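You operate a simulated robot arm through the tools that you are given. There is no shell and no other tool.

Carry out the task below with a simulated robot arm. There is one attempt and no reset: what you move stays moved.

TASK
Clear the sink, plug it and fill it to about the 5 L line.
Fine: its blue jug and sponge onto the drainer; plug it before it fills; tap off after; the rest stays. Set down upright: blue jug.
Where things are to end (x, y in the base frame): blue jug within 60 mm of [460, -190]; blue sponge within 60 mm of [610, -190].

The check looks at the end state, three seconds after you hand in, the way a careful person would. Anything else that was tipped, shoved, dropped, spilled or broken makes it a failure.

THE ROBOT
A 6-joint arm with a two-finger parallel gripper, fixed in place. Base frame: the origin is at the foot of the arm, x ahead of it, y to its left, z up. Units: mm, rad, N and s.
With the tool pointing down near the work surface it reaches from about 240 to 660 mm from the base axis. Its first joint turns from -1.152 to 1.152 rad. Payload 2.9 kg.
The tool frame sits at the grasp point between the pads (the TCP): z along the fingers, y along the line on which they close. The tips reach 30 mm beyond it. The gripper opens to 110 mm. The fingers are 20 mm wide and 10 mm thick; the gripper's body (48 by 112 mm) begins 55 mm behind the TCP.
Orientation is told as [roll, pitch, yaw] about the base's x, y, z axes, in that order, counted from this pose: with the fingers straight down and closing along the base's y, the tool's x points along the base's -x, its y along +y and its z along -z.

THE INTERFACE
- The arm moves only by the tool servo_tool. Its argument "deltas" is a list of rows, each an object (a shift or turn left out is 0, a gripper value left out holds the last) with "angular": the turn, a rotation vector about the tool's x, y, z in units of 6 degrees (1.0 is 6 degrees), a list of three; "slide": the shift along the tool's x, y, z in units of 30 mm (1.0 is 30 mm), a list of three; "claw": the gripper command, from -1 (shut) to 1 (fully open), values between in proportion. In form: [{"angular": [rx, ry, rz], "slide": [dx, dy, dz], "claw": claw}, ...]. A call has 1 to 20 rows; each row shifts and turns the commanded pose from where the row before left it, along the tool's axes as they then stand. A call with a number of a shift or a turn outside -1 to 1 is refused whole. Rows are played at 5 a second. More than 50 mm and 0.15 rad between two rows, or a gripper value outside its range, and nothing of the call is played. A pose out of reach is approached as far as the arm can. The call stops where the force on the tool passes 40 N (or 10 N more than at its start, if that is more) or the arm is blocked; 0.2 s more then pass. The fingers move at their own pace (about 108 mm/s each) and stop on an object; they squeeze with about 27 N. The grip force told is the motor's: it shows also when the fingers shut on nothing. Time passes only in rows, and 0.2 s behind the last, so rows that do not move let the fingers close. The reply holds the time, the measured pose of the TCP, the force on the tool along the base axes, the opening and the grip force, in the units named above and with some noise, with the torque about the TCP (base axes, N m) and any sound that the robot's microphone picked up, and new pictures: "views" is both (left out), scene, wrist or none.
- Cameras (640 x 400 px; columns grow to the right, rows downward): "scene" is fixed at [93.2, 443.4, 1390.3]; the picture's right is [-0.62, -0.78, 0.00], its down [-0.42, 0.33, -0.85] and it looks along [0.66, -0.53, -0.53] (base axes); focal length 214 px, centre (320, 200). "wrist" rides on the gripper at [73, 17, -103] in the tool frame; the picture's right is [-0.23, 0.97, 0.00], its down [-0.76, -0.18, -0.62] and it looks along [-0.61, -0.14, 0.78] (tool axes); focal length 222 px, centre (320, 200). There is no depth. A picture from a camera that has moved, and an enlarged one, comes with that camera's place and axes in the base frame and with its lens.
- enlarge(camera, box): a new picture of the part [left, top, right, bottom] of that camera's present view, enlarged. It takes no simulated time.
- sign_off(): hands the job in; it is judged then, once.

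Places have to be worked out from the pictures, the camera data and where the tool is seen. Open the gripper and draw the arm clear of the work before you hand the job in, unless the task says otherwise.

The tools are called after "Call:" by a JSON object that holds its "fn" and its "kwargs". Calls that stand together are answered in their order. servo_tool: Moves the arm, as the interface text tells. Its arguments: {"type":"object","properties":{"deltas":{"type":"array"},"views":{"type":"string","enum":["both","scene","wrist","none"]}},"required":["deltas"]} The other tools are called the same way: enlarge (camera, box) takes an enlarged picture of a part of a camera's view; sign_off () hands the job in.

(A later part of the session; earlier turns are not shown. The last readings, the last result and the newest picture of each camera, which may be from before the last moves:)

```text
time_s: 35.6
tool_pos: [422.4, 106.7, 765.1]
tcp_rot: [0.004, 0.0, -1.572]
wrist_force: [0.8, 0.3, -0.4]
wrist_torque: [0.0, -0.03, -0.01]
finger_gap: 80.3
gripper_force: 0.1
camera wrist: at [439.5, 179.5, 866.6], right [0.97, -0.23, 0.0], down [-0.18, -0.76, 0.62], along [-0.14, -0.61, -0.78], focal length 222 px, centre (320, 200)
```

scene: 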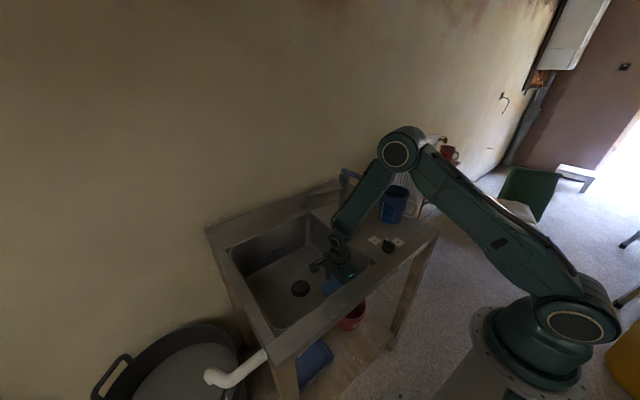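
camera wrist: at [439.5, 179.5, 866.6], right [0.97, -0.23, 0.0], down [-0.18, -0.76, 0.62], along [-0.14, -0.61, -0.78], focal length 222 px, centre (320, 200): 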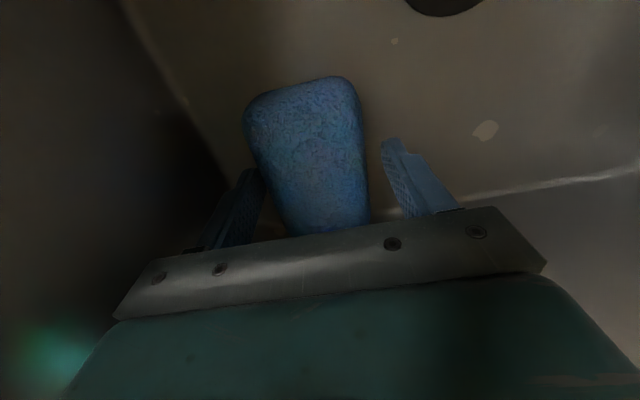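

The sponge sits between the fingers with the tips about 9 mm above the floor. I'm closing on it.

Call:
{"fn": "servo_tool", "kwargs": {"deltas": [{"slide": [0, 0, 0.1]}, {"claw": 0.1}, {"claw": -0.3}, {"claw": -1}, {}, {}], "views": "wrist"}}

```text
time_s: 37.0
tool_pos: [422.4, 105.3, 762.4]
tcp_rot: [0.001, 0.0, -1.573]
wrist_force: [0.0, 0.2, 0.7]
wrist_torque: [0.01, 0.07, -0.02]
finger_gap: 64.3
gripper_force: 26.7
camera wrist: at [438.5, 179.0, 863.4], right [0.97, -0.23, 0.0], down [-0.18, -0.76, 0.62], along [-0.14, -0.61, -0.78], focal length 222 px, centre (320, 200)
```

wrist: 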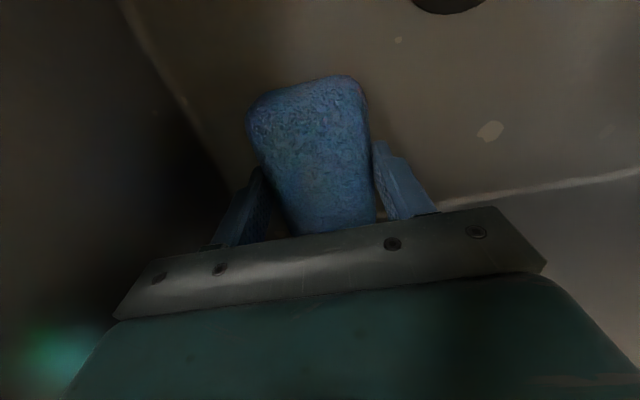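

The grip is solid at a 64 mm opening. I'm lifting the sponge straight out and then retreating to x≈345.

Call:
{"fn": "servo_tool", "kwargs": {"deltas": [{"slide": [0, 0, -0.4]}, {"slide": [0, 0, -0.8]}, {"slide": [0, 0, -0.8]}, {"slide": [0, 0, -0.8]}, {"slide": [0, 0, -0.8]}, {"slide": [0, 0, -0.8]}, {"slide": [0, 0, -0.8]}, {"slide": [0, 0, -0.8]}, {"slide": [0, 0, -0.8]}, {"slide": [0, 0, -0.8]}, {"slide": [0, 0, -0.8]}, {"slide": [0, 0, -0.8]}, {"slide": [0, 0, -0.8]}, {"slide": [0, 0, -0.8]}, {"slide": [0, 0, -0.4]}, {"slide": [0, -0.64, 0]}, {"slide": [0, -0.64, 0]}, {"slide": [0, -0.64, 0]}, {"slide": [0, -0.64, 0]}, {}], "views": "both"}}

```text
time_s: 41.2
tool_pos: [345.5, 108.7, 1100.0]
tcp_rot: [0.001, -0.001, -1.571]
wrist_force: [0.6, 0.2, -0.6]
wrist_torque: [-0.01, 0.0, 0.0]
finger_gap: 63.9
gripper_force: 27.3
camera wrist: at [361.6, 181.2, 1200.6], right [0.97, -0.23, 0.0], down [-0.18, -0.76, 0.62], along [-0.14, -0.61, -0.78], focal length 222 px, centre (320, 200)
```

scene: 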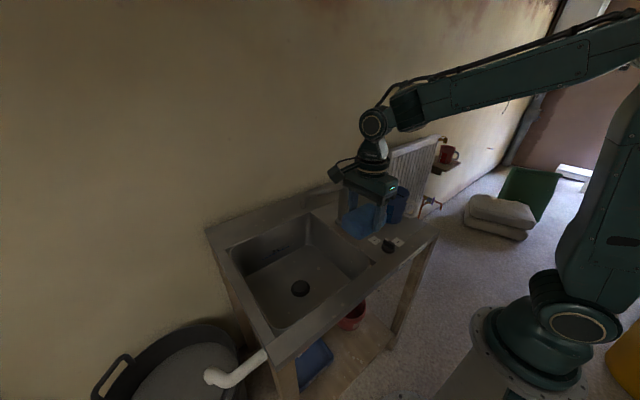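
wrist: 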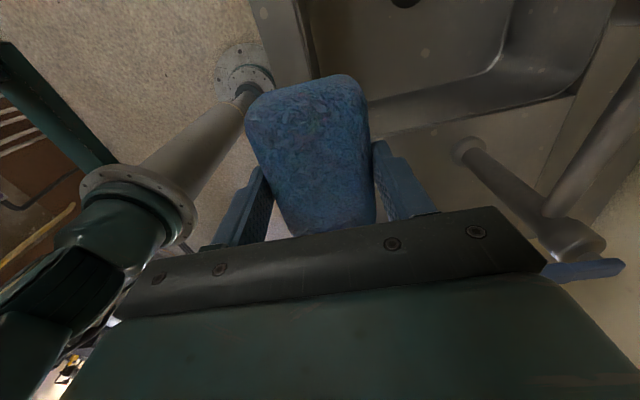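

The sponge is held and the sink is empty. I'm sweeping to y≈-190 in front of the lever.

Call:
{"fn": "servo_tool", "kwargs": {"deltas": [{"slide": [-0.4, 0, 0]}, {"slide": [-0.8, 0, 0]}, {"slide": [-0.8, 0, 0]}, {"slide": [-0.8, 0, 0]}, {"slide": [-0.8, 0, 0]}, {"slide": [-0.8, 0, 0]}, {"slide": [-0.8, 0, 0]}, {"slide": [-0.8, 0, 0]}, {"slide": [-0.8, 0, 0]}, {"slide": [-0.8, 0, 0]}, {"slide": [-0.8, 0, 0]}, {"slide": [-0.8, 0, 0]}, {"slide": [-0.8, 0, 0]}, {"slide": [-0.8, 0, 0]}, {}], "views": "both"}}

```text
time_s: 44.4
tool_pos: [343.7, -216.0, 1099.9]
tcp_rot: [0.0, 0.001, -1.572]
wrist_force: [-0.3, 0.1, 0.3]
wrist_torque: [0.0, -0.04, 0.0]
finger_gap: 64.0
gripper_force: 27.3
camera wrist: at [359.7, -143.9, 1201.9], right [0.97, -0.23, 0.0], down [-0.18, -0.76, 0.62], along [-0.14, -0.61, -0.78], focal length 222 px, centre (320, 200)
```

scene: 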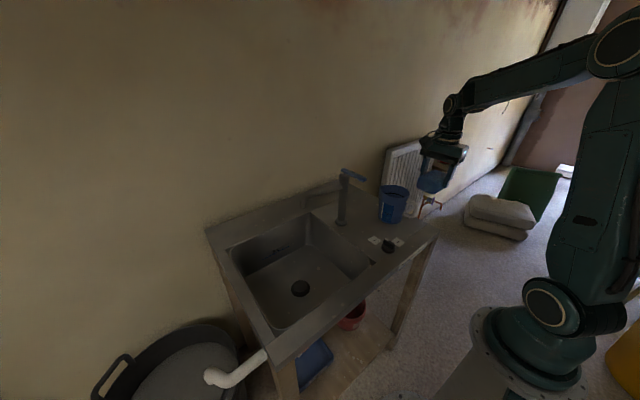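
wrist: 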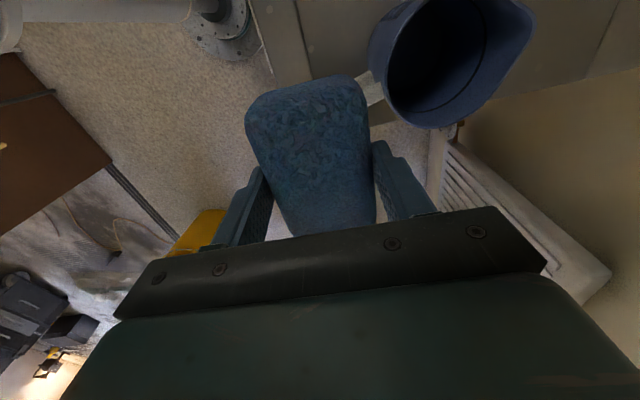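

I overshot slightly to y -216. I'm now extending outward over the jug (sponge bottom near z 1064, jug rim near 985) to about (605, -188).

Call:
{"fn": "servo_tool", "kwargs": {"deltas": [{"slide": [0.2, 0.4, 0]}, {"slide": [0.2, 0.8, 0]}, {"slide": [0.2, 0.8, 0]}, {"slide": [0.2, 0.8, 0]}, {"slide": [0.13, 0.8, 0]}, {"slide": [0, 0.8, 0]}, {"slide": [0, 0.8, 0]}, {"slide": [0, 0.8, 0]}, {"slide": [0, 0.8, 0]}, {"slide": [0, 0.8, 0]}, {"slide": [0, 0.8, 0]}, {"slide": [0, 0.3, 0]}, {}], "views": "both"}}

```text
time_s: 47.2
tool_pos: [606.2, -190.1, 1099.0]
tcp_rot: [0.001, -0.001, -1.571]
wrist_force: [0.0, -0.3, -0.3]
wrist_torque: [-0.01, -0.01, -0.01]
finger_gap: 64.2
gripper_force: 27.0
camera wrist: at [623.7, -116.9, 1200.0], right [0.97, -0.23, 0.0], down [-0.18, -0.76, 0.62], along [-0.14, -0.61, -0.78], focal length 222 px, centre (320, 200)
```

scene: 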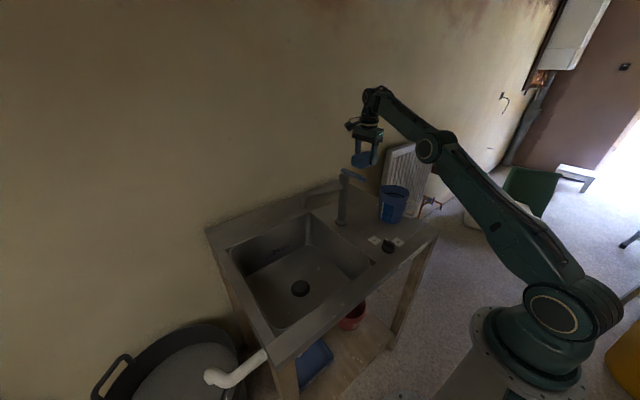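
wrist: 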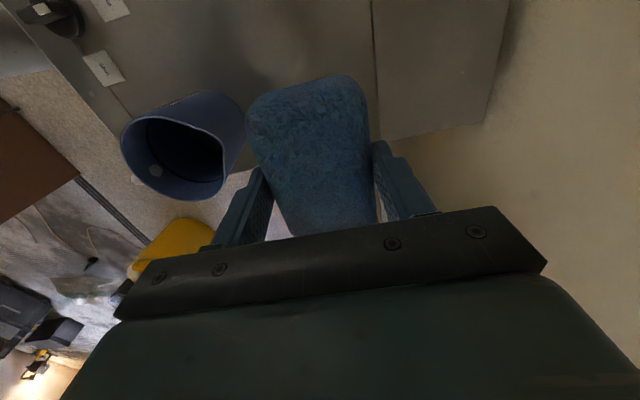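

The target area is clear and the jug stays at least 35 mm from the fingers. I'm lowering the sponge to just above the drainer.

Call:
{"fn": "servo_tool", "kwargs": {"deltas": [{"slide": [0, 0, 0.6]}, {"slide": [0, 0, 0.8]}, {"slide": [0, 0, 0.8]}, {"slide": [0, 0, 0.8]}, {"slide": [0, 0, 0.8]}, {"slide": [0, 0, 0.8]}, {"slide": [0, 0, 0.6]}, {"slide": [0, 0, 0.2]}, {}], "views": "both"}}

Call:
{"fn": "enlarge", "kwargs": {"camera": "scene", "box": [320, 130, 440, 205]}}

```text
time_s: 49.2
tool_pos: [607.1, -188.7, 934.4]
tcp_rot: [0.002, 0.001, -1.57]
wrist_force: [0.2, 0.5, 0.5]
wrist_torque: [-0.01, -0.02, 0.03]
finger_gap: 64.4
gripper_force: 27.1
camera wrist: at [622.7, -116.6, 1036.9], right [0.97, -0.23, 0.0], down [-0.18, -0.76, 0.62], along [-0.14, -0.61, -0.78], focal length 222 px, centre (320, 200)
```

scene: 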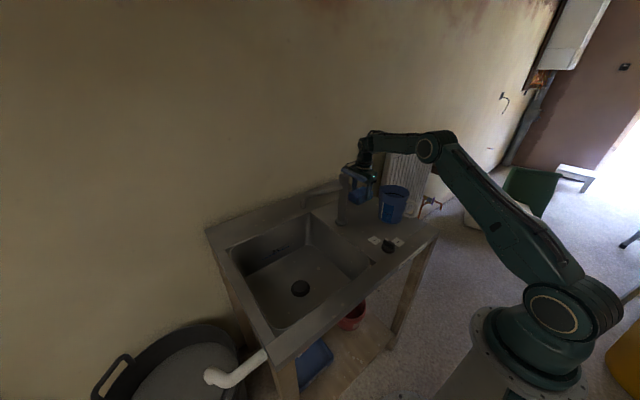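
wrist: 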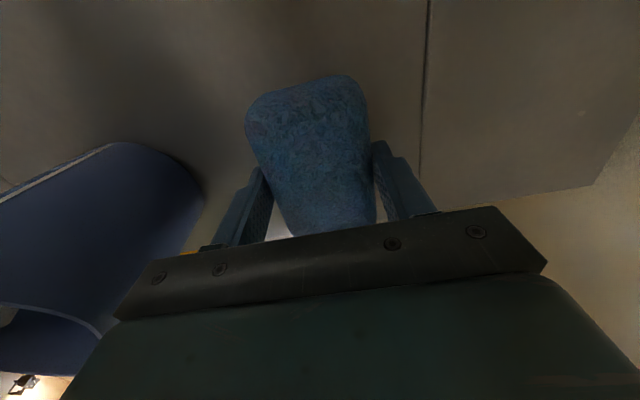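

```text
5.33 times, centred on (380, 168) of scene
camera zoom: at [93.2, 443.4, 1390.3], right [-0.62, -0.78, 0.0], down [-0.42, 0.33, -0.85], along [0.66, -0.53, -0.53], focal length 1144 px, centre (0, 373)
```

zoom: 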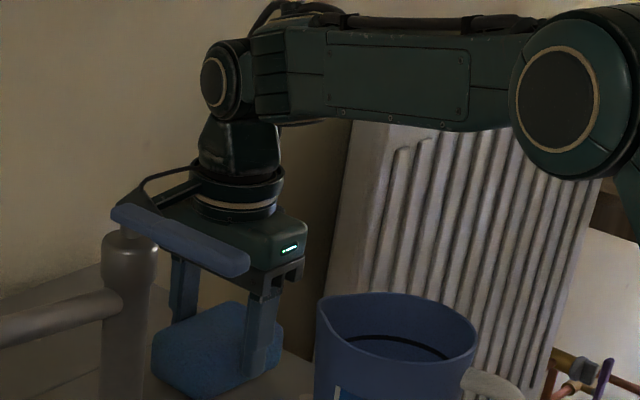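

I'm lowering the last ~12 mm in small steps until the sponge touches.

Call:
{"fn": "servo_tool", "kwargs": {"deltas": [{"slide": [0, 0, 0.13]}, {"slide": [0, 0, 0.13]}, {"slide": [0, 0, 0.1]}, {}], "views": "none"}}

```text
time_s: 50.2
tool_pos: [606.9, -189.8, 926.7]
tcp_rot: [0.004, -0.001, -1.573]
wrist_force: [-2.7, -1.3, 11.1]
wrist_torque: [0.07, 0.39, 0.03]
finger_gap: 64.0
gripper_force: 27.0
```

The sponge is on the surface (11 N up). I'm opening the fingers to ~86 mm to release it.

Call:
{"fn": "servo_tool", "kwargs": {"deltas": [{"claw": 0.3}, {"claw": 0.56}, {}, {}], "views": "wrist"}}

```text
time_s: 51.2
tool_pos: [606.5, -189.4, 925.2]
tcp_rot: [0.0, 0.0, -1.573]
wrist_force: [-0.4, 0.7, -1.1]
wrist_torque: [-0.01, -0.01, -0.01]
finger_gap: 85.5
gripper_force: 0.2
camera wrist: at [623.3, -116.6, 1026.6], right [0.97, -0.23, 0.0], down [-0.18, -0.76, 0.62], along [-0.14, -0.61, -0.78], focal length 222 px, centre (320, 200)
```

wrist: 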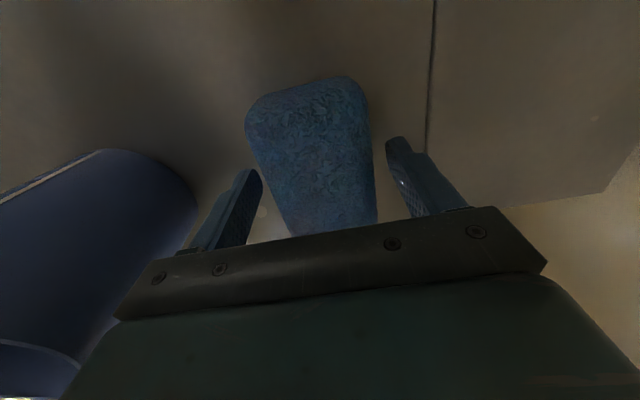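

The sponge is released and sits at about (607, -190). I'm rising straight up and retreating over the jug at height.

Call:
{"fn": "servo_tool", "kwargs": {"deltas": [{"slide": [0, 0, -0.5]}, {"slide": [0, 0, -0.8]}, {"slide": [0, 0, -0.8]}, {"slide": [0, 0, -0.8]}, {"slide": [0, 0, -0.8]}, {"slide": [0, 0, -0.8]}, {"slide": [0, 0, -0.8]}, {"slide": [0, 0, -0.5]}, {"slide": [0, -0.7, 0]}, {"slide": [0, -0.9, 0]}, {"slide": [0, -0.9, 0]}, {"slide": [0, -0.9, 0]}, {"slide": [0, -0.9, 0]}, {"slide": [0, -0.9, 0]}, {"slide": [0, -0.9, 0]}, {"slide": [0, -0.9, 0]}, {"slide": [0, -0.9, 0]}, {"slide": [0, -0.8, 0]}, {}], "views": "both"}}

Call:
{"fn": "enlarge", "kwargs": {"camera": "scene", "box": [310, 150, 430, 225]}}

```text
time_s: 55.2
tool_pos: [346.5, -188.7, 1099.7]
tcp_rot: [0.0, 0.0, -1.573]
wrist_force: [-0.5, 0.9, 0.0]
wrist_torque: [0.01, -0.02, 0.03]
finger_gap: 85.9
gripper_force: 0.1
camera wrist: at [361.8, -116.3, 1201.8], right [0.97, -0.23, 0.0], down [-0.18, -0.76, 0.62], along [-0.14, -0.61, -0.78], focal length 222 px, centre (320, 200)
```

scene: 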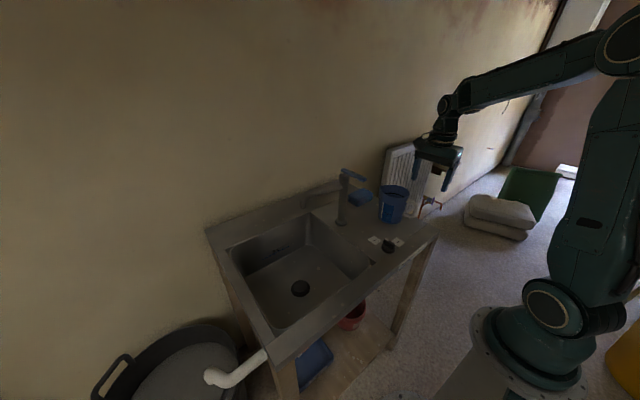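
wrist: 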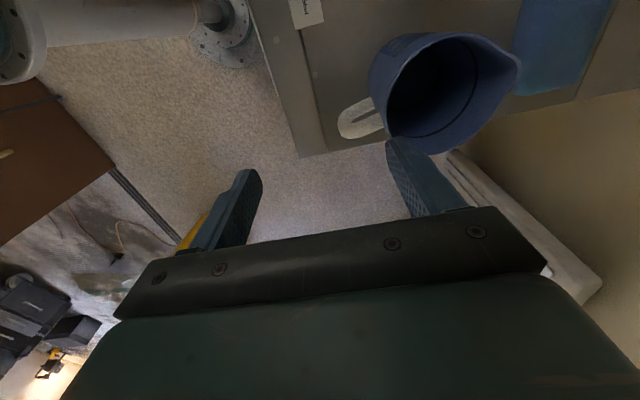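

```text
5.33 times, centred on (370, 188) of scene
camera zoom: at [93.2, 443.4, 1390.3], right [-0.62, -0.78, 0.0], down [-0.42, 0.33, -0.85], along [0.66, -0.53, -0.53], focal length 1144 px, centre (53, 267)
```

zoom: 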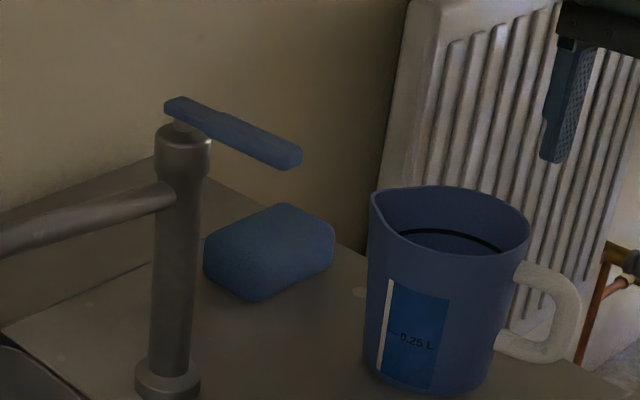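

Both items sit correctly on the drainer: the jug upright and the sponge flat. Next comes the drain knob, so I'll yaw back to 0°, which lines the fingers up with the knob bar's sides.

Call:
{"fn": "servo_tool", "kwargs": {"deltas": [{"angular": [0, 0, -1]}, {"angular": [0, 0, -1]}, {"angular": [0, 0, -1]}, {"angular": [0, 0, -1]}, {"angular": [0, 0, -1]}, {"angular": [0, 0, -1]}, {"angular": [0, 0, -1]}, {"angular": [0, 0, -1]}, {"angular": [0, 0, -1]}, {"angular": [0, 0, -1]}, {"angular": [0, 0, -1]}, {"angular": [0, 0, -1]}, {"angular": [0, 0, -1]}, {"angular": [0, 0, -1]}, {"angular": [0, 0, -1]}], "views": "none"}}

Call:
{"fn": "servo_tool", "kwargs": {"deltas": [{"slide": [0, 0.5, 0], "claw": -0.1}, {"slide": [0, 0.8, 0]}, {"slide": [0, 0.8, 0]}, {"slide": [0, 0.8, 0]}, {"slide": [0, 0.8, 0]}, {"slide": [0, 0.8, 0]}, {"slide": [0, 0.3, 0]}, {}], "views": "both"}}

```text
time_s: 58.4
tool_pos: [344.0, -189.1, 1100.7]
tcp_rot: [0.001, -0.001, 0.001]
wrist_force: [0.3, 0.8, 0.3]
wrist_torque: [0.0, -0.02, 0.01]
finger_gap: 85.9
gripper_force: 0.1
```

```text
time_s: 60.2
tool_pos: [344.5, -45.6, 1099.1]
tcp_rot: [-0.001, -0.003, -0.003]
wrist_force: [-0.3, -0.1, 0.8]
wrist_torque: [0.0, -0.01, -0.01]
finger_gap: 49.6
gripper_force: 0.0
camera wrist: at [271.8, -27.3, 1201.5], right [0.23, 0.97, 0.0], down [0.76, -0.18, 0.62], along [0.61, -0.14, -0.78], focal length 222 px, centre (320, 200)
```

scene: 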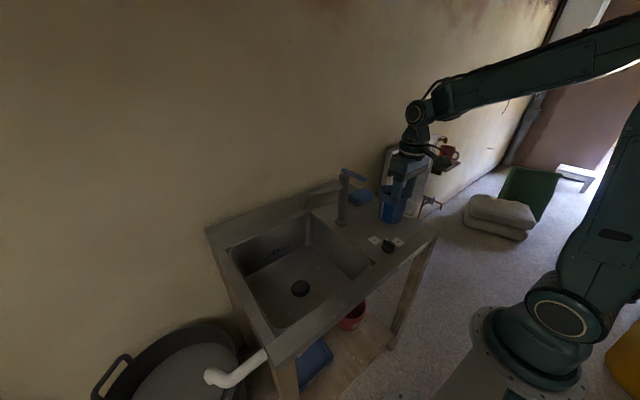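
wrist: 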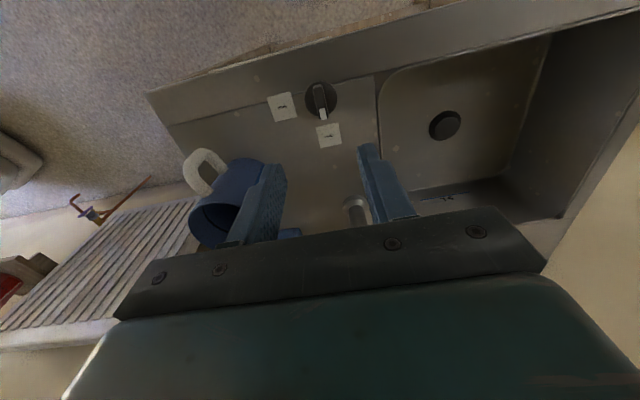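

I'm over the knob now, so I'll enlarge it to refine its centre and bar direction.

Call:
{"fn": "enlarge", "kwargs": {"camera": "wrist", "box": [280, 70, 360, 120]}}

Call:
{"fn": "enlarge", "kwargs": {"camera": "scene", "box": [364, 226, 412, 256]}}

```text
8.00 times, centred on (320, 95) of wrist
camera zoom: at [271.8, -27.3, 1201.5], right [0.23, 0.97, 0.0], down [0.76, -0.18, 0.62], along [0.61, -0.14, -0.78], focal length 1777 px, centre (320, 1040)
```

zoom: 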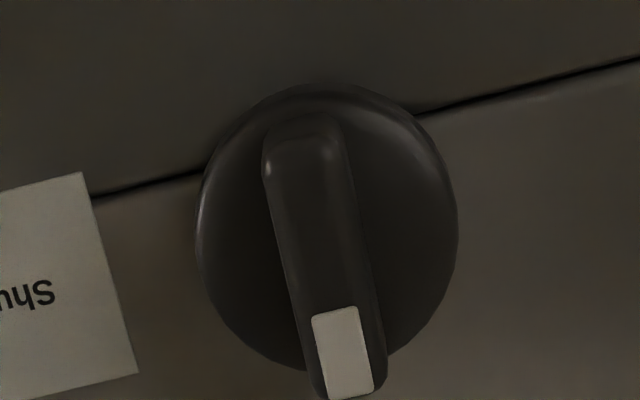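

```text
13.33 times, centred on (388, 241) of scene
camera zoom: at [93.2, 443.4, 1390.3], right [-0.62, -0.78, 0.0], down [-0.42, 0.33, -0.85], along [0.66, -0.53, -0.53], focal length 2860 px, centre (-587, -347)
```

zoom: 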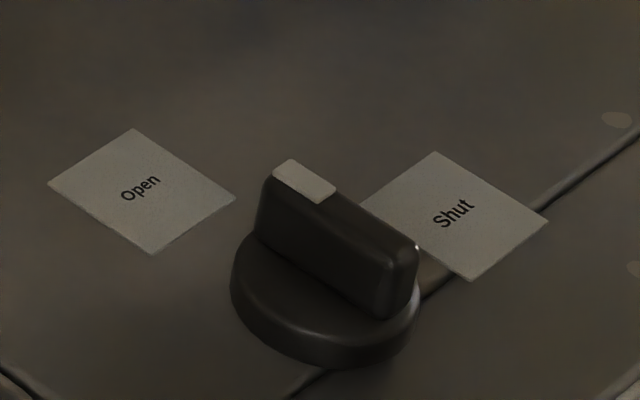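

The knob centre is about (349, -43) with the bar along x, about 12 mm thick. I'll centre over it and descend to about z 950.

Call:
{"fn": "servo_tool", "kwargs": {"deltas": [{"slide": [-0.15, 0.087, 0]}, {"slide": [0, 0, 0.8]}, {"slide": [0, 0, 0.8]}, {"slide": [0, 0, 0.8]}, {"slide": [0, 0, 0.8]}, {"slide": [0, 0, 0.8]}, {"slide": [0, 0, 0.8]}, {"slide": [0, 0, 0.2]}, {}], "views": "both"}}

Call:
{"fn": "enlarge", "kwargs": {"camera": "scene", "box": [350, 200, 430, 250]}}

```text
time_s: 62.2
tool_pos: [349.2, -42.5, 949.9]
tcp_rot: [0.0, 0.001, -0.003]
wrist_force: [-0.1, -0.3, -0.3]
wrist_torque: [0.02, 0.0, 0.03]
finger_gap: 49.4
gripper_force: 0.1
camera wrist: at [275.8, -24.8, 1050.9], right [0.23, 0.97, 0.0], down [0.76, -0.18, 0.62], along [0.61, -0.14, -0.78], focal length 222 px, centre (320, 200)
```

scene: 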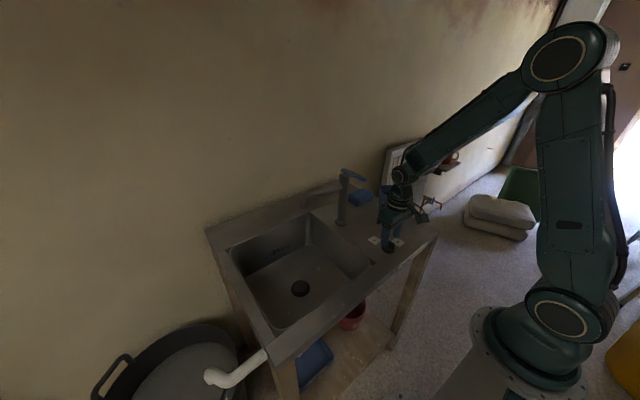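
wrist: 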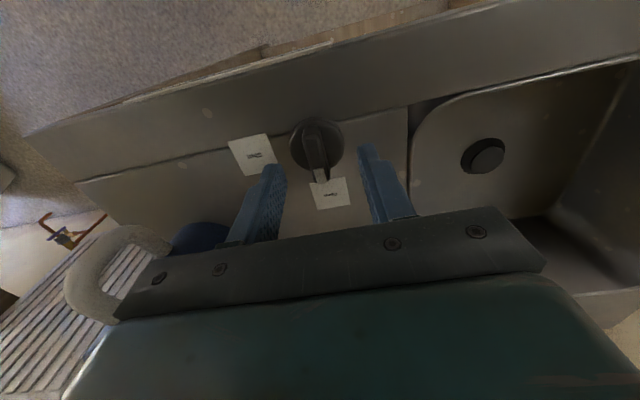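

```text
8.00 times, centred on (390, 225) of scene
camera zoom: at [93.2, 443.4, 1390.3], right [-0.62, -0.78, 0.0], down [-0.42, 0.33, -0.85], along [0.66, -0.53, -0.53], focal length 1716 px, centre (-240, 0)
```

zoom: 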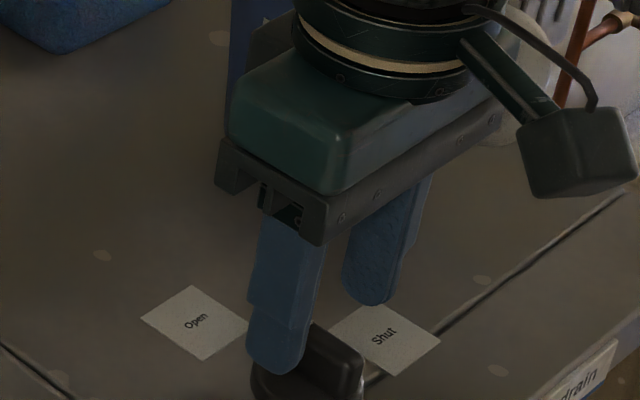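

The fingers straddle the bar and the jug handle is well clear of the gripper body. I'll lower the last ~20 mm in small steps.

Call:
{"fn": "servo_tool", "kwargs": {"deltas": [{"slide": [0, 0, 0.2]}, {"slide": [0, 0, 0.2]}, {"slide": [0, 0, 0.15]}, {"slide": [0, 0, 0.12]}, {}], "views": "wrist"}}

Call:
{"fn": "enlarge", "kwargs": {"camera": "scene", "box": [350, 210, 430, 260]}}

Call:
{"fn": "enlarge", "kwargs": {"camera": "wrist", "box": [220, 110, 420, 235]}}

```text
time_s: 63.4
tool_pos: [349.0, -41.5, 927.8]
tcp_rot: [0.0, -0.001, -0.001]
wrist_force: [-0.8, 0.1, 0.7]
wrist_torque: [0.0, -0.01, 0.04]
finger_gap: 49.3
gripper_force: 0.0
camera wrist: at [276.2, -23.5, 1030.2], right [0.23, 0.97, 0.0], down [0.76, -0.18, 0.62], along [0.61, -0.14, -0.78], focal length 222 px, centre (320, 200)
```

wrist: 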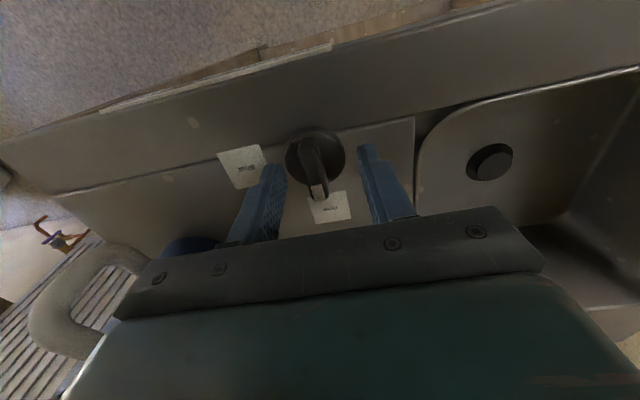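

```text
8.00 times, centred on (390, 235) of scene
camera zoom: at [93.2, 443.4, 1390.3], right [-0.62, -0.78, 0.0], down [-0.42, 0.33, -0.85], along [0.66, -0.53, -0.53], focal length 1716 px, centre (-240, -80)
```

zoom: 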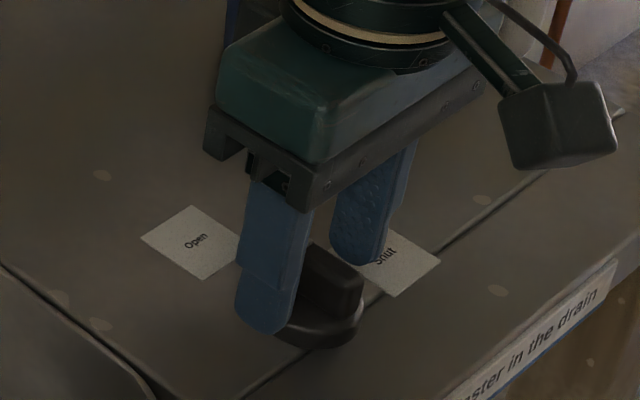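

```text
3.20 times, centred on (320, 172) of wrist
camera zoom: at [276.2, -23.5, 1030.2], right [0.23, 0.97, 0.0], down [0.76, -0.18, 0.62], along [0.61, -0.14, -0.78], focal length 711 px, centre (320, 288)
```

zoom: 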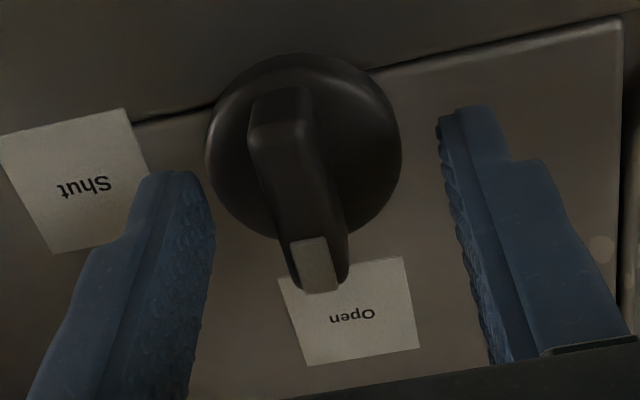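

The finger tips (about z 898) sit just above the knob's disk and on both sides of its bar. I'm closing onto the bar.

Call:
{"fn": "servo_tool", "kwargs": {"deltas": [{"claw": -0.5}, {"claw": -1}, {}, {}], "views": "wrist"}}

Call:
{"fn": "enlarge", "kwargs": {"camera": "wrist", "box": [220, 110, 420, 235]}}

```text
time_s: 64.4
tool_pos: [349.5, -45.1, 928.2]
tcp_rot: [-0.01, 0.002, -0.009]
wrist_force: [1.2, -33.7, -10.0]
wrist_torque: [-0.04, -0.52, -0.01]
finger_gap: 12.8
gripper_force: 45.8
camera wrist: at [276.4, -25.8, 1030.0], right [0.24, 0.97, -0.01], down [0.76, -0.18, 0.63], along [0.61, -0.15, -0.78], focal length 222 px, centre (320, 200)
```

wrist: 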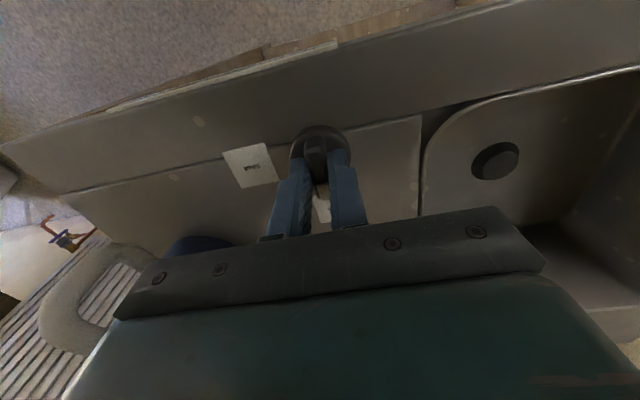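

```text
3.20 times, centred on (320, 172) of wrist
camera zoom: at [276.4, -25.8, 1030.0], right [0.24, 0.97, -0.01], down [0.76, -0.18, 0.63], along [0.61, -0.15, -0.78], focal length 711 px, centre (320, 288)
```

zoom: 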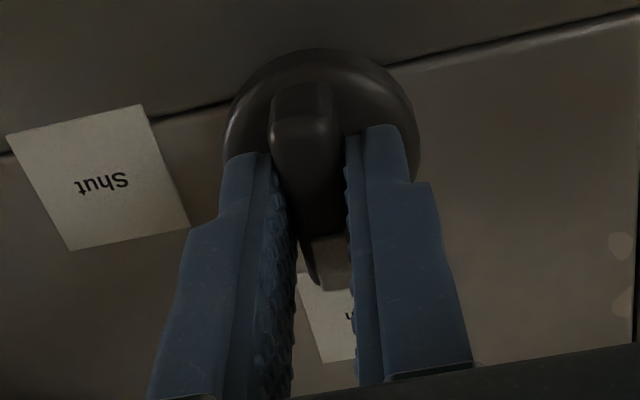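

The bar is gripped (12.8 mm), but a -34 N side force shows my y command is several mm off. I'll shift -y a little to relax it before turning.

Call:
{"fn": "servo_tool", "kwargs": {"deltas": [{"slide": [0, -0.1, 0]}, {"slide": [0, -0.08, 0]}, {}], "views": "none"}}

```text
time_s: 65.2
tool_pos: [347.2, -45.5, 926.9]
tcp_rot: [0.005, 0.0, 0.004]
wrist_force: [2.0, 14.5, -9.5]
wrist_torque: [-0.04, -0.82, -0.23]
finger_gap: 12.6
gripper_force: 45.1
```

The side force is now +14.5 N, so I overcorrected slightly. I'll nudge back 1.6 mm and begin turning clockwise from above in small increments while watching forces.

Call:
{"fn": "servo_tool", "kwargs": {"deltas": [{"slide": [0, 0.05, 0.03]}, {"angular": [0, 0, 0.6]}, {"angular": [0, 0, 0.6]}, {"angular": [0, 0, 0.6]}, {}], "views": "scene"}}

Call:
{"fn": "enlarge", "kwargs": {"camera": "scene", "box": [350, 210, 430, 260]}}

```text
time_s: 66.4
tool_pos: [349.2, -45.6, 928.1]
tcp_rot: [0.004, -0.001, -0.188]
wrist_force: [-7.8, 20.6, 23.8]
wrist_torque: [0.31, 0.8, 0.04]
finger_gap: 12.8
gripper_force: 45.1
```

scene: 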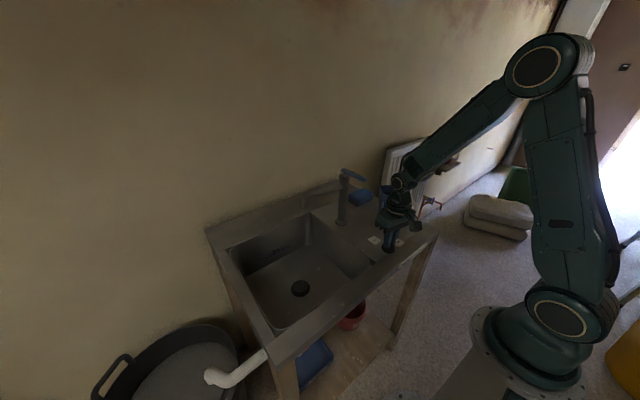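

```text
8.00 times, centred on (390, 235) of scene
camera zoom: at [92.8, 443.9, 1390.2], right [-0.62, -0.78, 0.0], down [-0.42, 0.33, -0.85], along [0.66, -0.53, -0.53], focal length 1716 px, centre (-240, -80)
```

zoom: 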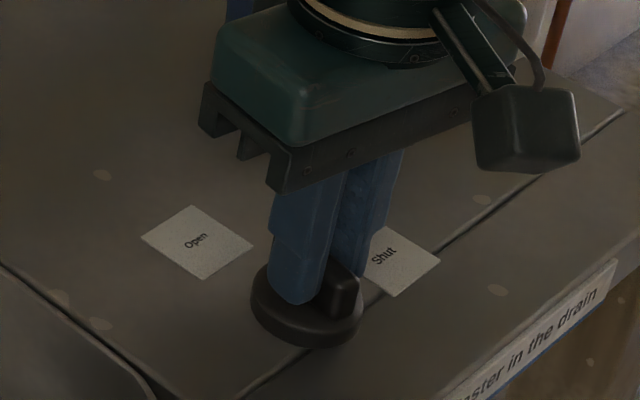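

The knob turns with the gripper with little torque. I'll trim the small side and vertical forces and keep rotating.

Call:
{"fn": "servo_tool", "kwargs": {"deltas": [{"slide": [0.02, 0.06, -0.02]}, {"angular": [0, 0, 0.8]}, {"angular": [0, 0, 0.8]}, {"angular": [0, 0, 0.8]}, {}], "views": "none"}}

```text
time_s: 67.6
tool_pos: [348.5, -44.6, 928.4]
tcp_rot: [0.001, -0.001, -0.442]
wrist_force: [-3.8, 10.4, -5.9]
wrist_torque: [-0.42, -1.16, 0.01]
finger_gap: 13.0
gripper_force: 45.2
```

The forces are small and the yaw is at -25°. I'm continuing the turn.

Call:
{"fn": "servo_tool", "kwargs": {"deltas": [{"angular": [0, 0, 0.8]}, {"angular": [0, 0, 0.8]}, {"angular": [0, 0, 0.8]}, {"angular": [0, 0, 0.8]}, {}], "views": "none"}}

```text
time_s: 68.8
tool_pos: [348.8, -44.8, 928.9]
tcp_rot: [-0.001, -0.002, -0.777]
wrist_force: [4.8, 5.4, -10.0]
wrist_torque: [1.05, 0.87, 0.0]
finger_gap: 13.0
gripper_force: 45.1
```

The turn is at about -44.5° with low forces. I'll carry on toward -90°.

Call:
{"fn": "servo_tool", "kwargs": {"deltas": [{"angular": [0, 0, 0.8]}, {"angular": [0, 0, 0.8]}, {"angular": [0, 0, 0.8]}, {"angular": [0, 0, 0.8]}, {}], "views": "scene"}}

Call:
{"fn": "enlarge", "kwargs": {"camera": "scene", "box": [350, 210, 430, 260]}}

```text
time_s: 70.0
tool_pos: [348.7, -43.9, 928.1]
tcp_rot: [0.005, -0.002, -1.113]
wrist_force: [11.9, 11.4, -13.6]
wrist_torque: [-0.97, -0.66, 0.02]
finger_gap: 13.0
gripper_force: 45.4
```

scene: 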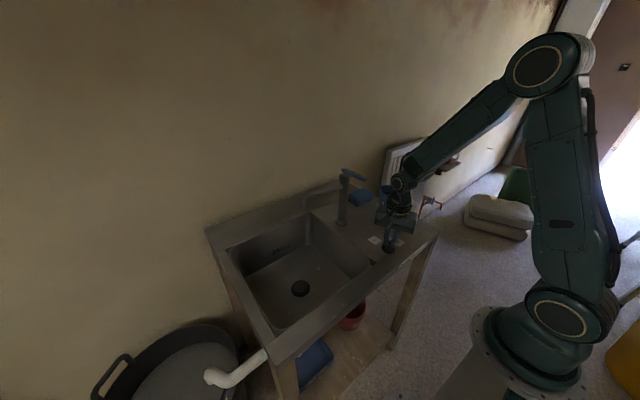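

```text
8.00 times, centred on (390, 235) of scene
camera zoom: at [93.6, 443.7, 1390.2], right [-0.62, -0.78, 0.0], down [-0.42, 0.33, -0.85], along [0.66, -0.53, -0.53], focal length 1716 px, centre (-240, -80)
```

zoom: 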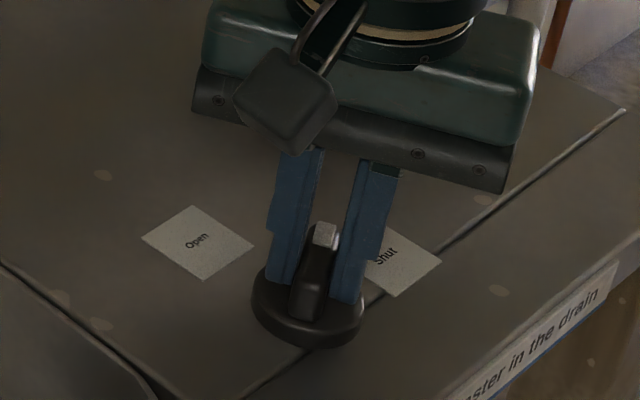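

The pointer is swinging correctly toward "Shut". I'll trim the forces again and finish the turn.

Call:
{"fn": "servo_tool", "kwargs": {"deltas": [{"slide": [0.018, 0.054, 0.01]}, {"angular": [0, 0, 0.8]}, {"angular": [0, 0, 0.8]}, {"angular": [0, 0, 0.8]}, {"angular": [0, 0, 0.8]}, {}], "views": "none"}}

```text
time_s: 71.4
tool_pos: [350.9, -44.9, 928.2]
tcp_rot: [-0.002, -0.003, -1.451]
wrist_force: [-6.5, -13.8, -0.8]
wrist_torque: [-1.34, -0.17, -0.01]
finger_gap: 12.6
gripper_force: 45.2
```

I'm at -83°; two more small steps should reach the Shut position. I'm watching for an end stop.

Call:
{"fn": "servo_tool", "kwargs": {"deltas": [{"angular": [0, 0, 0.6]}, {"angular": [0, 0, 0.6]}, {}], "views": "both"}}

Call:
{"fn": "enlarge", "kwargs": {"camera": "scene", "box": [350, 210, 430, 260]}}

Call:
{"fn": "enlarge", "kwargs": {"camera": "scene", "box": [270, 265, 334, 305]}}

```text
time_s: 72.2
tool_pos: [349.6, -44.3, 927.6]
tcp_rot: [-0.001, -0.003, -1.575]
wrist_force: [-1.0, -16.0, -13.3]
wrist_torque: [-0.79, 0.05, 0.14]
finger_gap: 13.0
gripper_force: 45.1
camera wrist: at [366.9, 29.1, 1030.1], right [0.97, -0.23, 0.0], down [-0.18, -0.76, 0.63], along [-0.14, -0.61, -0.78], focal length 222 px, centre (320, 200)
```

scene: 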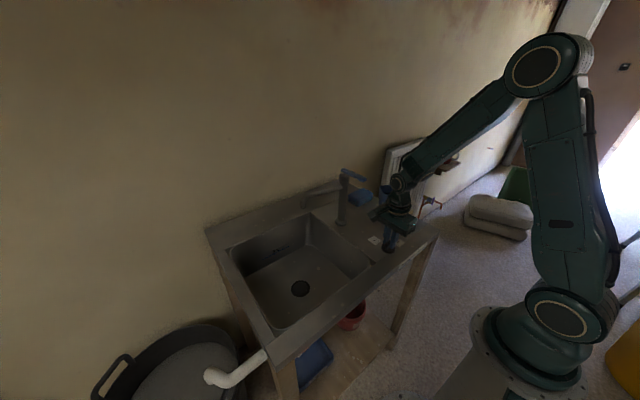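
wrist: 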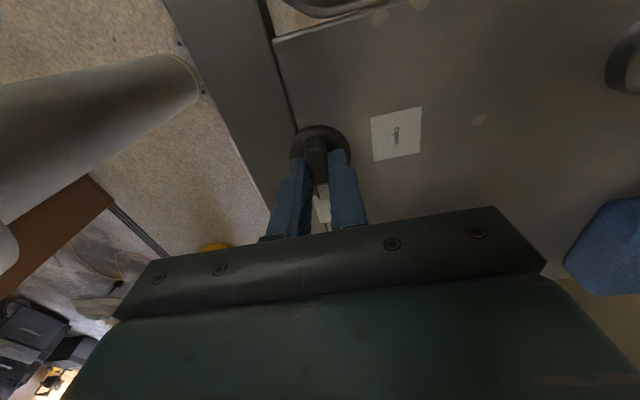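

```text
8.00 times, centred on (390, 235) of scene
camera zoom: at [93.3, 443.0, 1390.5], right [-0.62, -0.78, 0.0], down [-0.42, 0.33, -0.85], along [0.66, -0.53, -0.53], focal length 1716 px, centre (-240, -80)
```

zoom: 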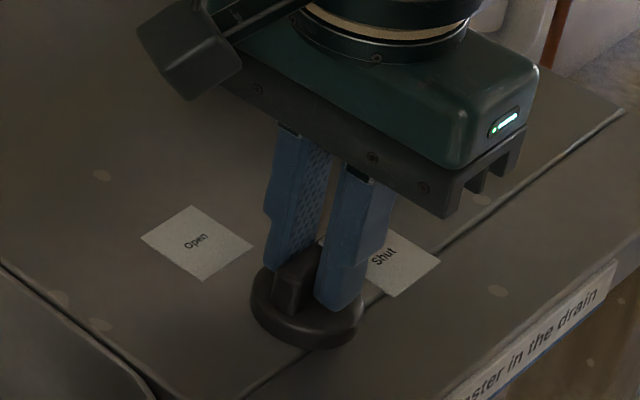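

```text
10.00 times, centred on (302, 285) of scene
camera zoom: at [93.3, 443.0, 1390.5], right [-0.62, -0.78, 0.0], down [-0.42, 0.33, -0.85], along [0.66, -0.53, -0.53], focal length 2145 px, centre (500, -650)
```

zoom: 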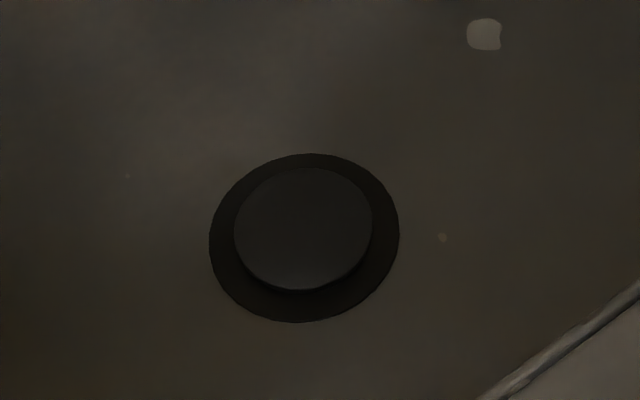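

The pointer end is now at Shut and the pop-up plug has visibly dropped compared with before. The slight z-torque (0.14) may be the end stop, so I'll push 3° more to confirm it is fully seated.

Call:
{"fn": "servo_tool", "kwargs": {"deltas": [{"angular": [0, 0, 0.4]}, {}], "views": "none"}}

Call:
{"fn": "enlarge", "kwargs": {"camera": "scene", "box": [270, 265, 334, 305]}}

```text
time_s: 72.8
tool_pos: [349.3, -44.0, 928.8]
tcp_rot: [-0.001, -0.003, -1.615]
wrist_force: [-5.7, -17.3, -6.9]
wrist_torque: [-0.52, 0.1, 1.03]
finger_gap: 13.1
gripper_force: 45.0
```

```text
10.00 times, centred on (302, 285) of scene
camera zoom: at [93.2, 442.9, 1390.5], right [-0.62, -0.78, 0.0], down [-0.42, 0.33, -0.85], along [0.66, -0.53, -0.53], focal length 2145 px, centre (500, -650)
```

zoom: 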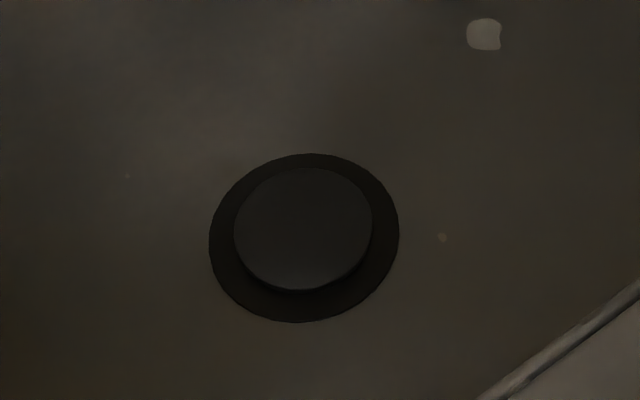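

Torque jumped to 1.0 N·m with the plug unchanged, so the knob is on its stop and the drain is fully shut. I'll relax the twist, release the knob and lift off.

Call:
{"fn": "servo_tool", "kwargs": {"deltas": [{"angular": [0, 0, -0.35]}, {"claw": -0.5}, {"claw": -0.1}, {}, {"slide": [0, 0, -0.4]}, {"slide": [0, 0, -0.8]}, {"slide": [0, 0, -0.8]}, {"slide": [0, 0, -0.8]}, {"slide": [0, 0, -0.8]}, {}], "views": "both"}}

Call:
{"fn": "enlarge", "kwargs": {"camera": "scene", "box": [350, 210, 430, 260]}}

Call:
{"fn": "enlarge", "kwargs": {"camera": "wrist", "box": [240, 60, 440, 185]}}

```text
time_s: 75.0
tool_pos: [351.5, -45.5, 1037.7]
tcp_rot: [0.001, -0.001, -1.577]
wrist_force: [-0.1, -0.1, -0.1]
wrist_torque: [-0.01, 0.02, -0.01]
finger_gap: 49.4
gripper_force: 0.1
camera wrist: at [369.0, 27.3, 1139.3], right [0.97, -0.23, 0.0], down [-0.18, -0.76, 0.62], along [-0.14, -0.61, -0.78], focal length 222 px, centre (320, 200)
```

scene: 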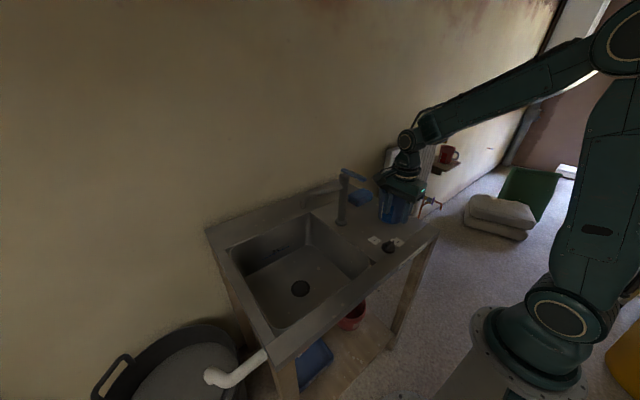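
wrist: 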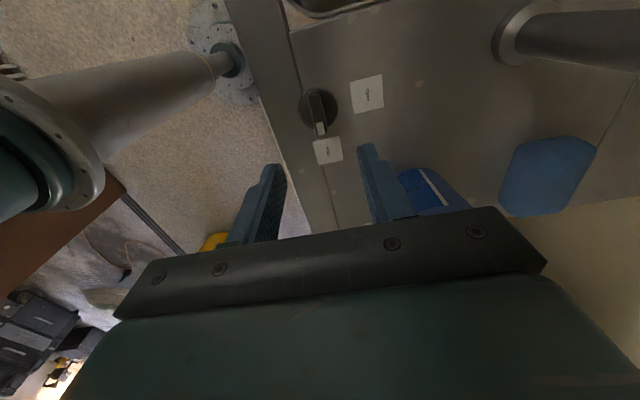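

```text
8.00 times, centred on (390, 235) of scene
camera zoom: at [93.2, 443.4, 1390.3], right [-0.62, -0.78, 0.0], down [-0.42, 0.33, -0.85], along [0.66, -0.53, -0.53], focal length 1716 px, centre (-240, -80)
```

zoom: 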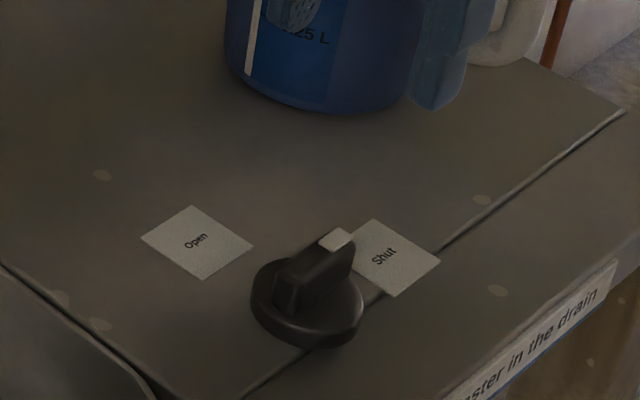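

```text
3.20 times, centred on (340, 122) of wrist
camera zoom: at [369.0, 27.3, 1139.3], right [0.97, -0.23, 0.0], down [-0.18, -0.76, 0.62], along [-0.14, -0.61, -0.78], focal length 711 px, centre (256, 448)
```

zoom: 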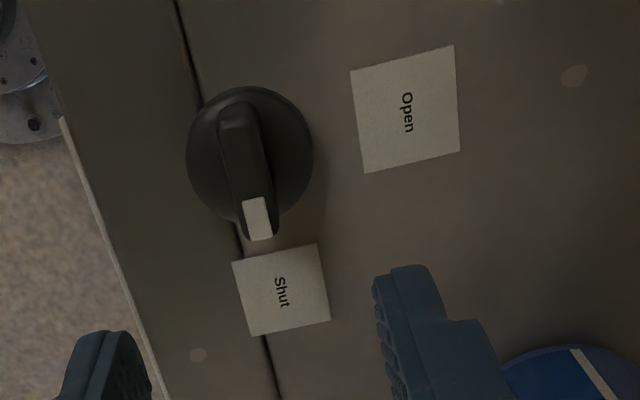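

The knob points squarely at "Shut". Next is the tap: I'll rise above lever height, yaw back to 0° and position for a close look at the lever.

Call:
{"fn": "servo_tool", "kwargs": {"deltas": [{"slide": [0, 0, -0.8]}, {"slide": [0, 0, -0.8]}, {"slide": [0, 0, -0.8]}, {"slide": [0, 0, -0.8]}, {"slide": [0, 0, -0.8]}, {"angular": [0, 0, -1]}, {"angular": [0, 0, -1]}, {"angular": [0, 0, -1]}, {"angular": [0, 0, -1]}, {"angular": [0, 0, -1]}, {"angular": [0, 0, -1]}, {"angular": [0, 0, -1]}, {"angular": [0, 0, -1]}, {"angular": [0, 0, -1]}, {"angular": [0, 0, -1]}, {"angular": [0, 0, -1]}, {"angular": [0, 0, -1]}, {"angular": [0, 0, -1]}, {"angular": [0, 0, -1]}, {"angular": [0, 0, -1]}], "views": "none"}}

Call:
{"fn": "servo_tool", "kwargs": {"deltas": [{"slide": [-0.6, 0.3, -0.3]}, {"slide": [-0.6, 0.3, -0.3]}, {"slide": [-0.4, 0.2, -0.3]}, {}], "views": "both"}}

```text
time_s: 79.2
tool_pos: [349.4, -44.7, 1156.1]
tcp_rot: [0.0, 0.0, -0.005]
wrist_force: [-0.7, -0.2, -0.6]
wrist_torque: [-0.02, -0.01, 0.02]
finger_gap: 49.3
gripper_force: 0.0
```

```text
time_s: 80.2
tool_pos: [399.5, -20.8, 1182.7]
tcp_rot: [0.0, 0.001, -0.006]
wrist_force: [0.3, 0.9, -0.1]
wrist_torque: [0.0, -0.03, 0.0]
finger_gap: 49.2
gripper_force: 0.1
camera wrist: at [325.7, -2.6, 1285.6], right [0.23, 0.97, 0.0], down [0.76, -0.18, 0.62], along [0.61, -0.15, -0.78], focal length 222 px, centre (320, 200)
```

scene: 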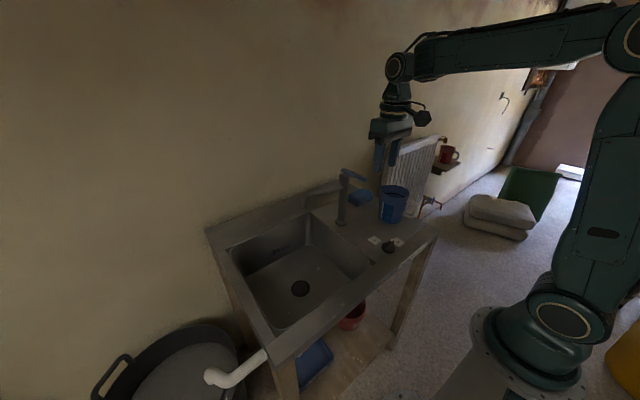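
wrist: 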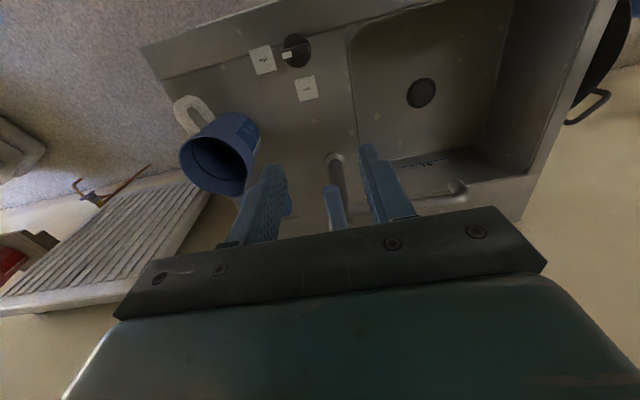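

The lever tip appears between the fingers as predicted. I'll enlarge it to see its form and joint.

Call:
{"fn": "enlarge", "kwargs": {"camera": "wrist", "box": [300, 140, 380, 235]}}

Call:
{"fn": "enlarge", "kwargs": {"camera": "scene", "box": [328, 160, 376, 190]}}

```text
4.21 times, centred on (340, 188) of wrist
camera zoom: at [325.7, -2.6, 1285.6], right [0.23, 0.97, 0.0], down [0.76, -0.18, 0.62], along [0.61, -0.15, -0.78], focal length 935 px, centre (236, 253)
```

zoom: 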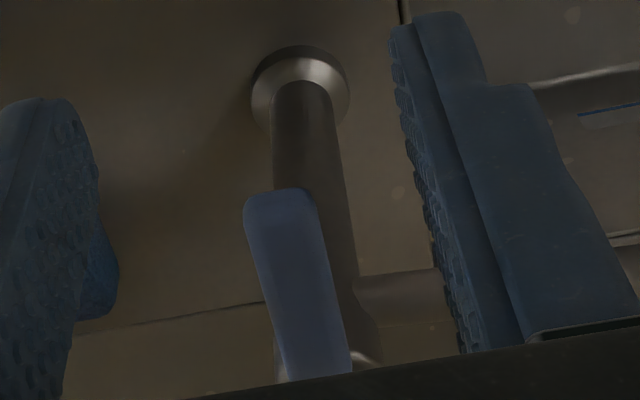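

```text
13.33 times, centred on (352, 175) of scene
camera zoom: at [93.2, 443.4, 1390.3], right [-0.62, -0.78, 0.0], down [-0.42, 0.33, -0.85], along [0.66, -0.53, -0.53], focal length 2860 px, centre (-107, 533)
```

zoom: 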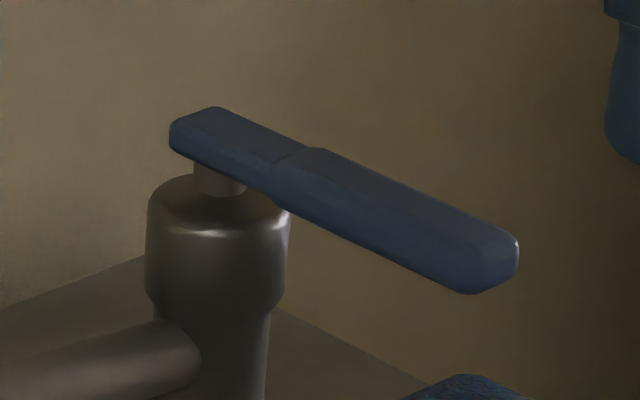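

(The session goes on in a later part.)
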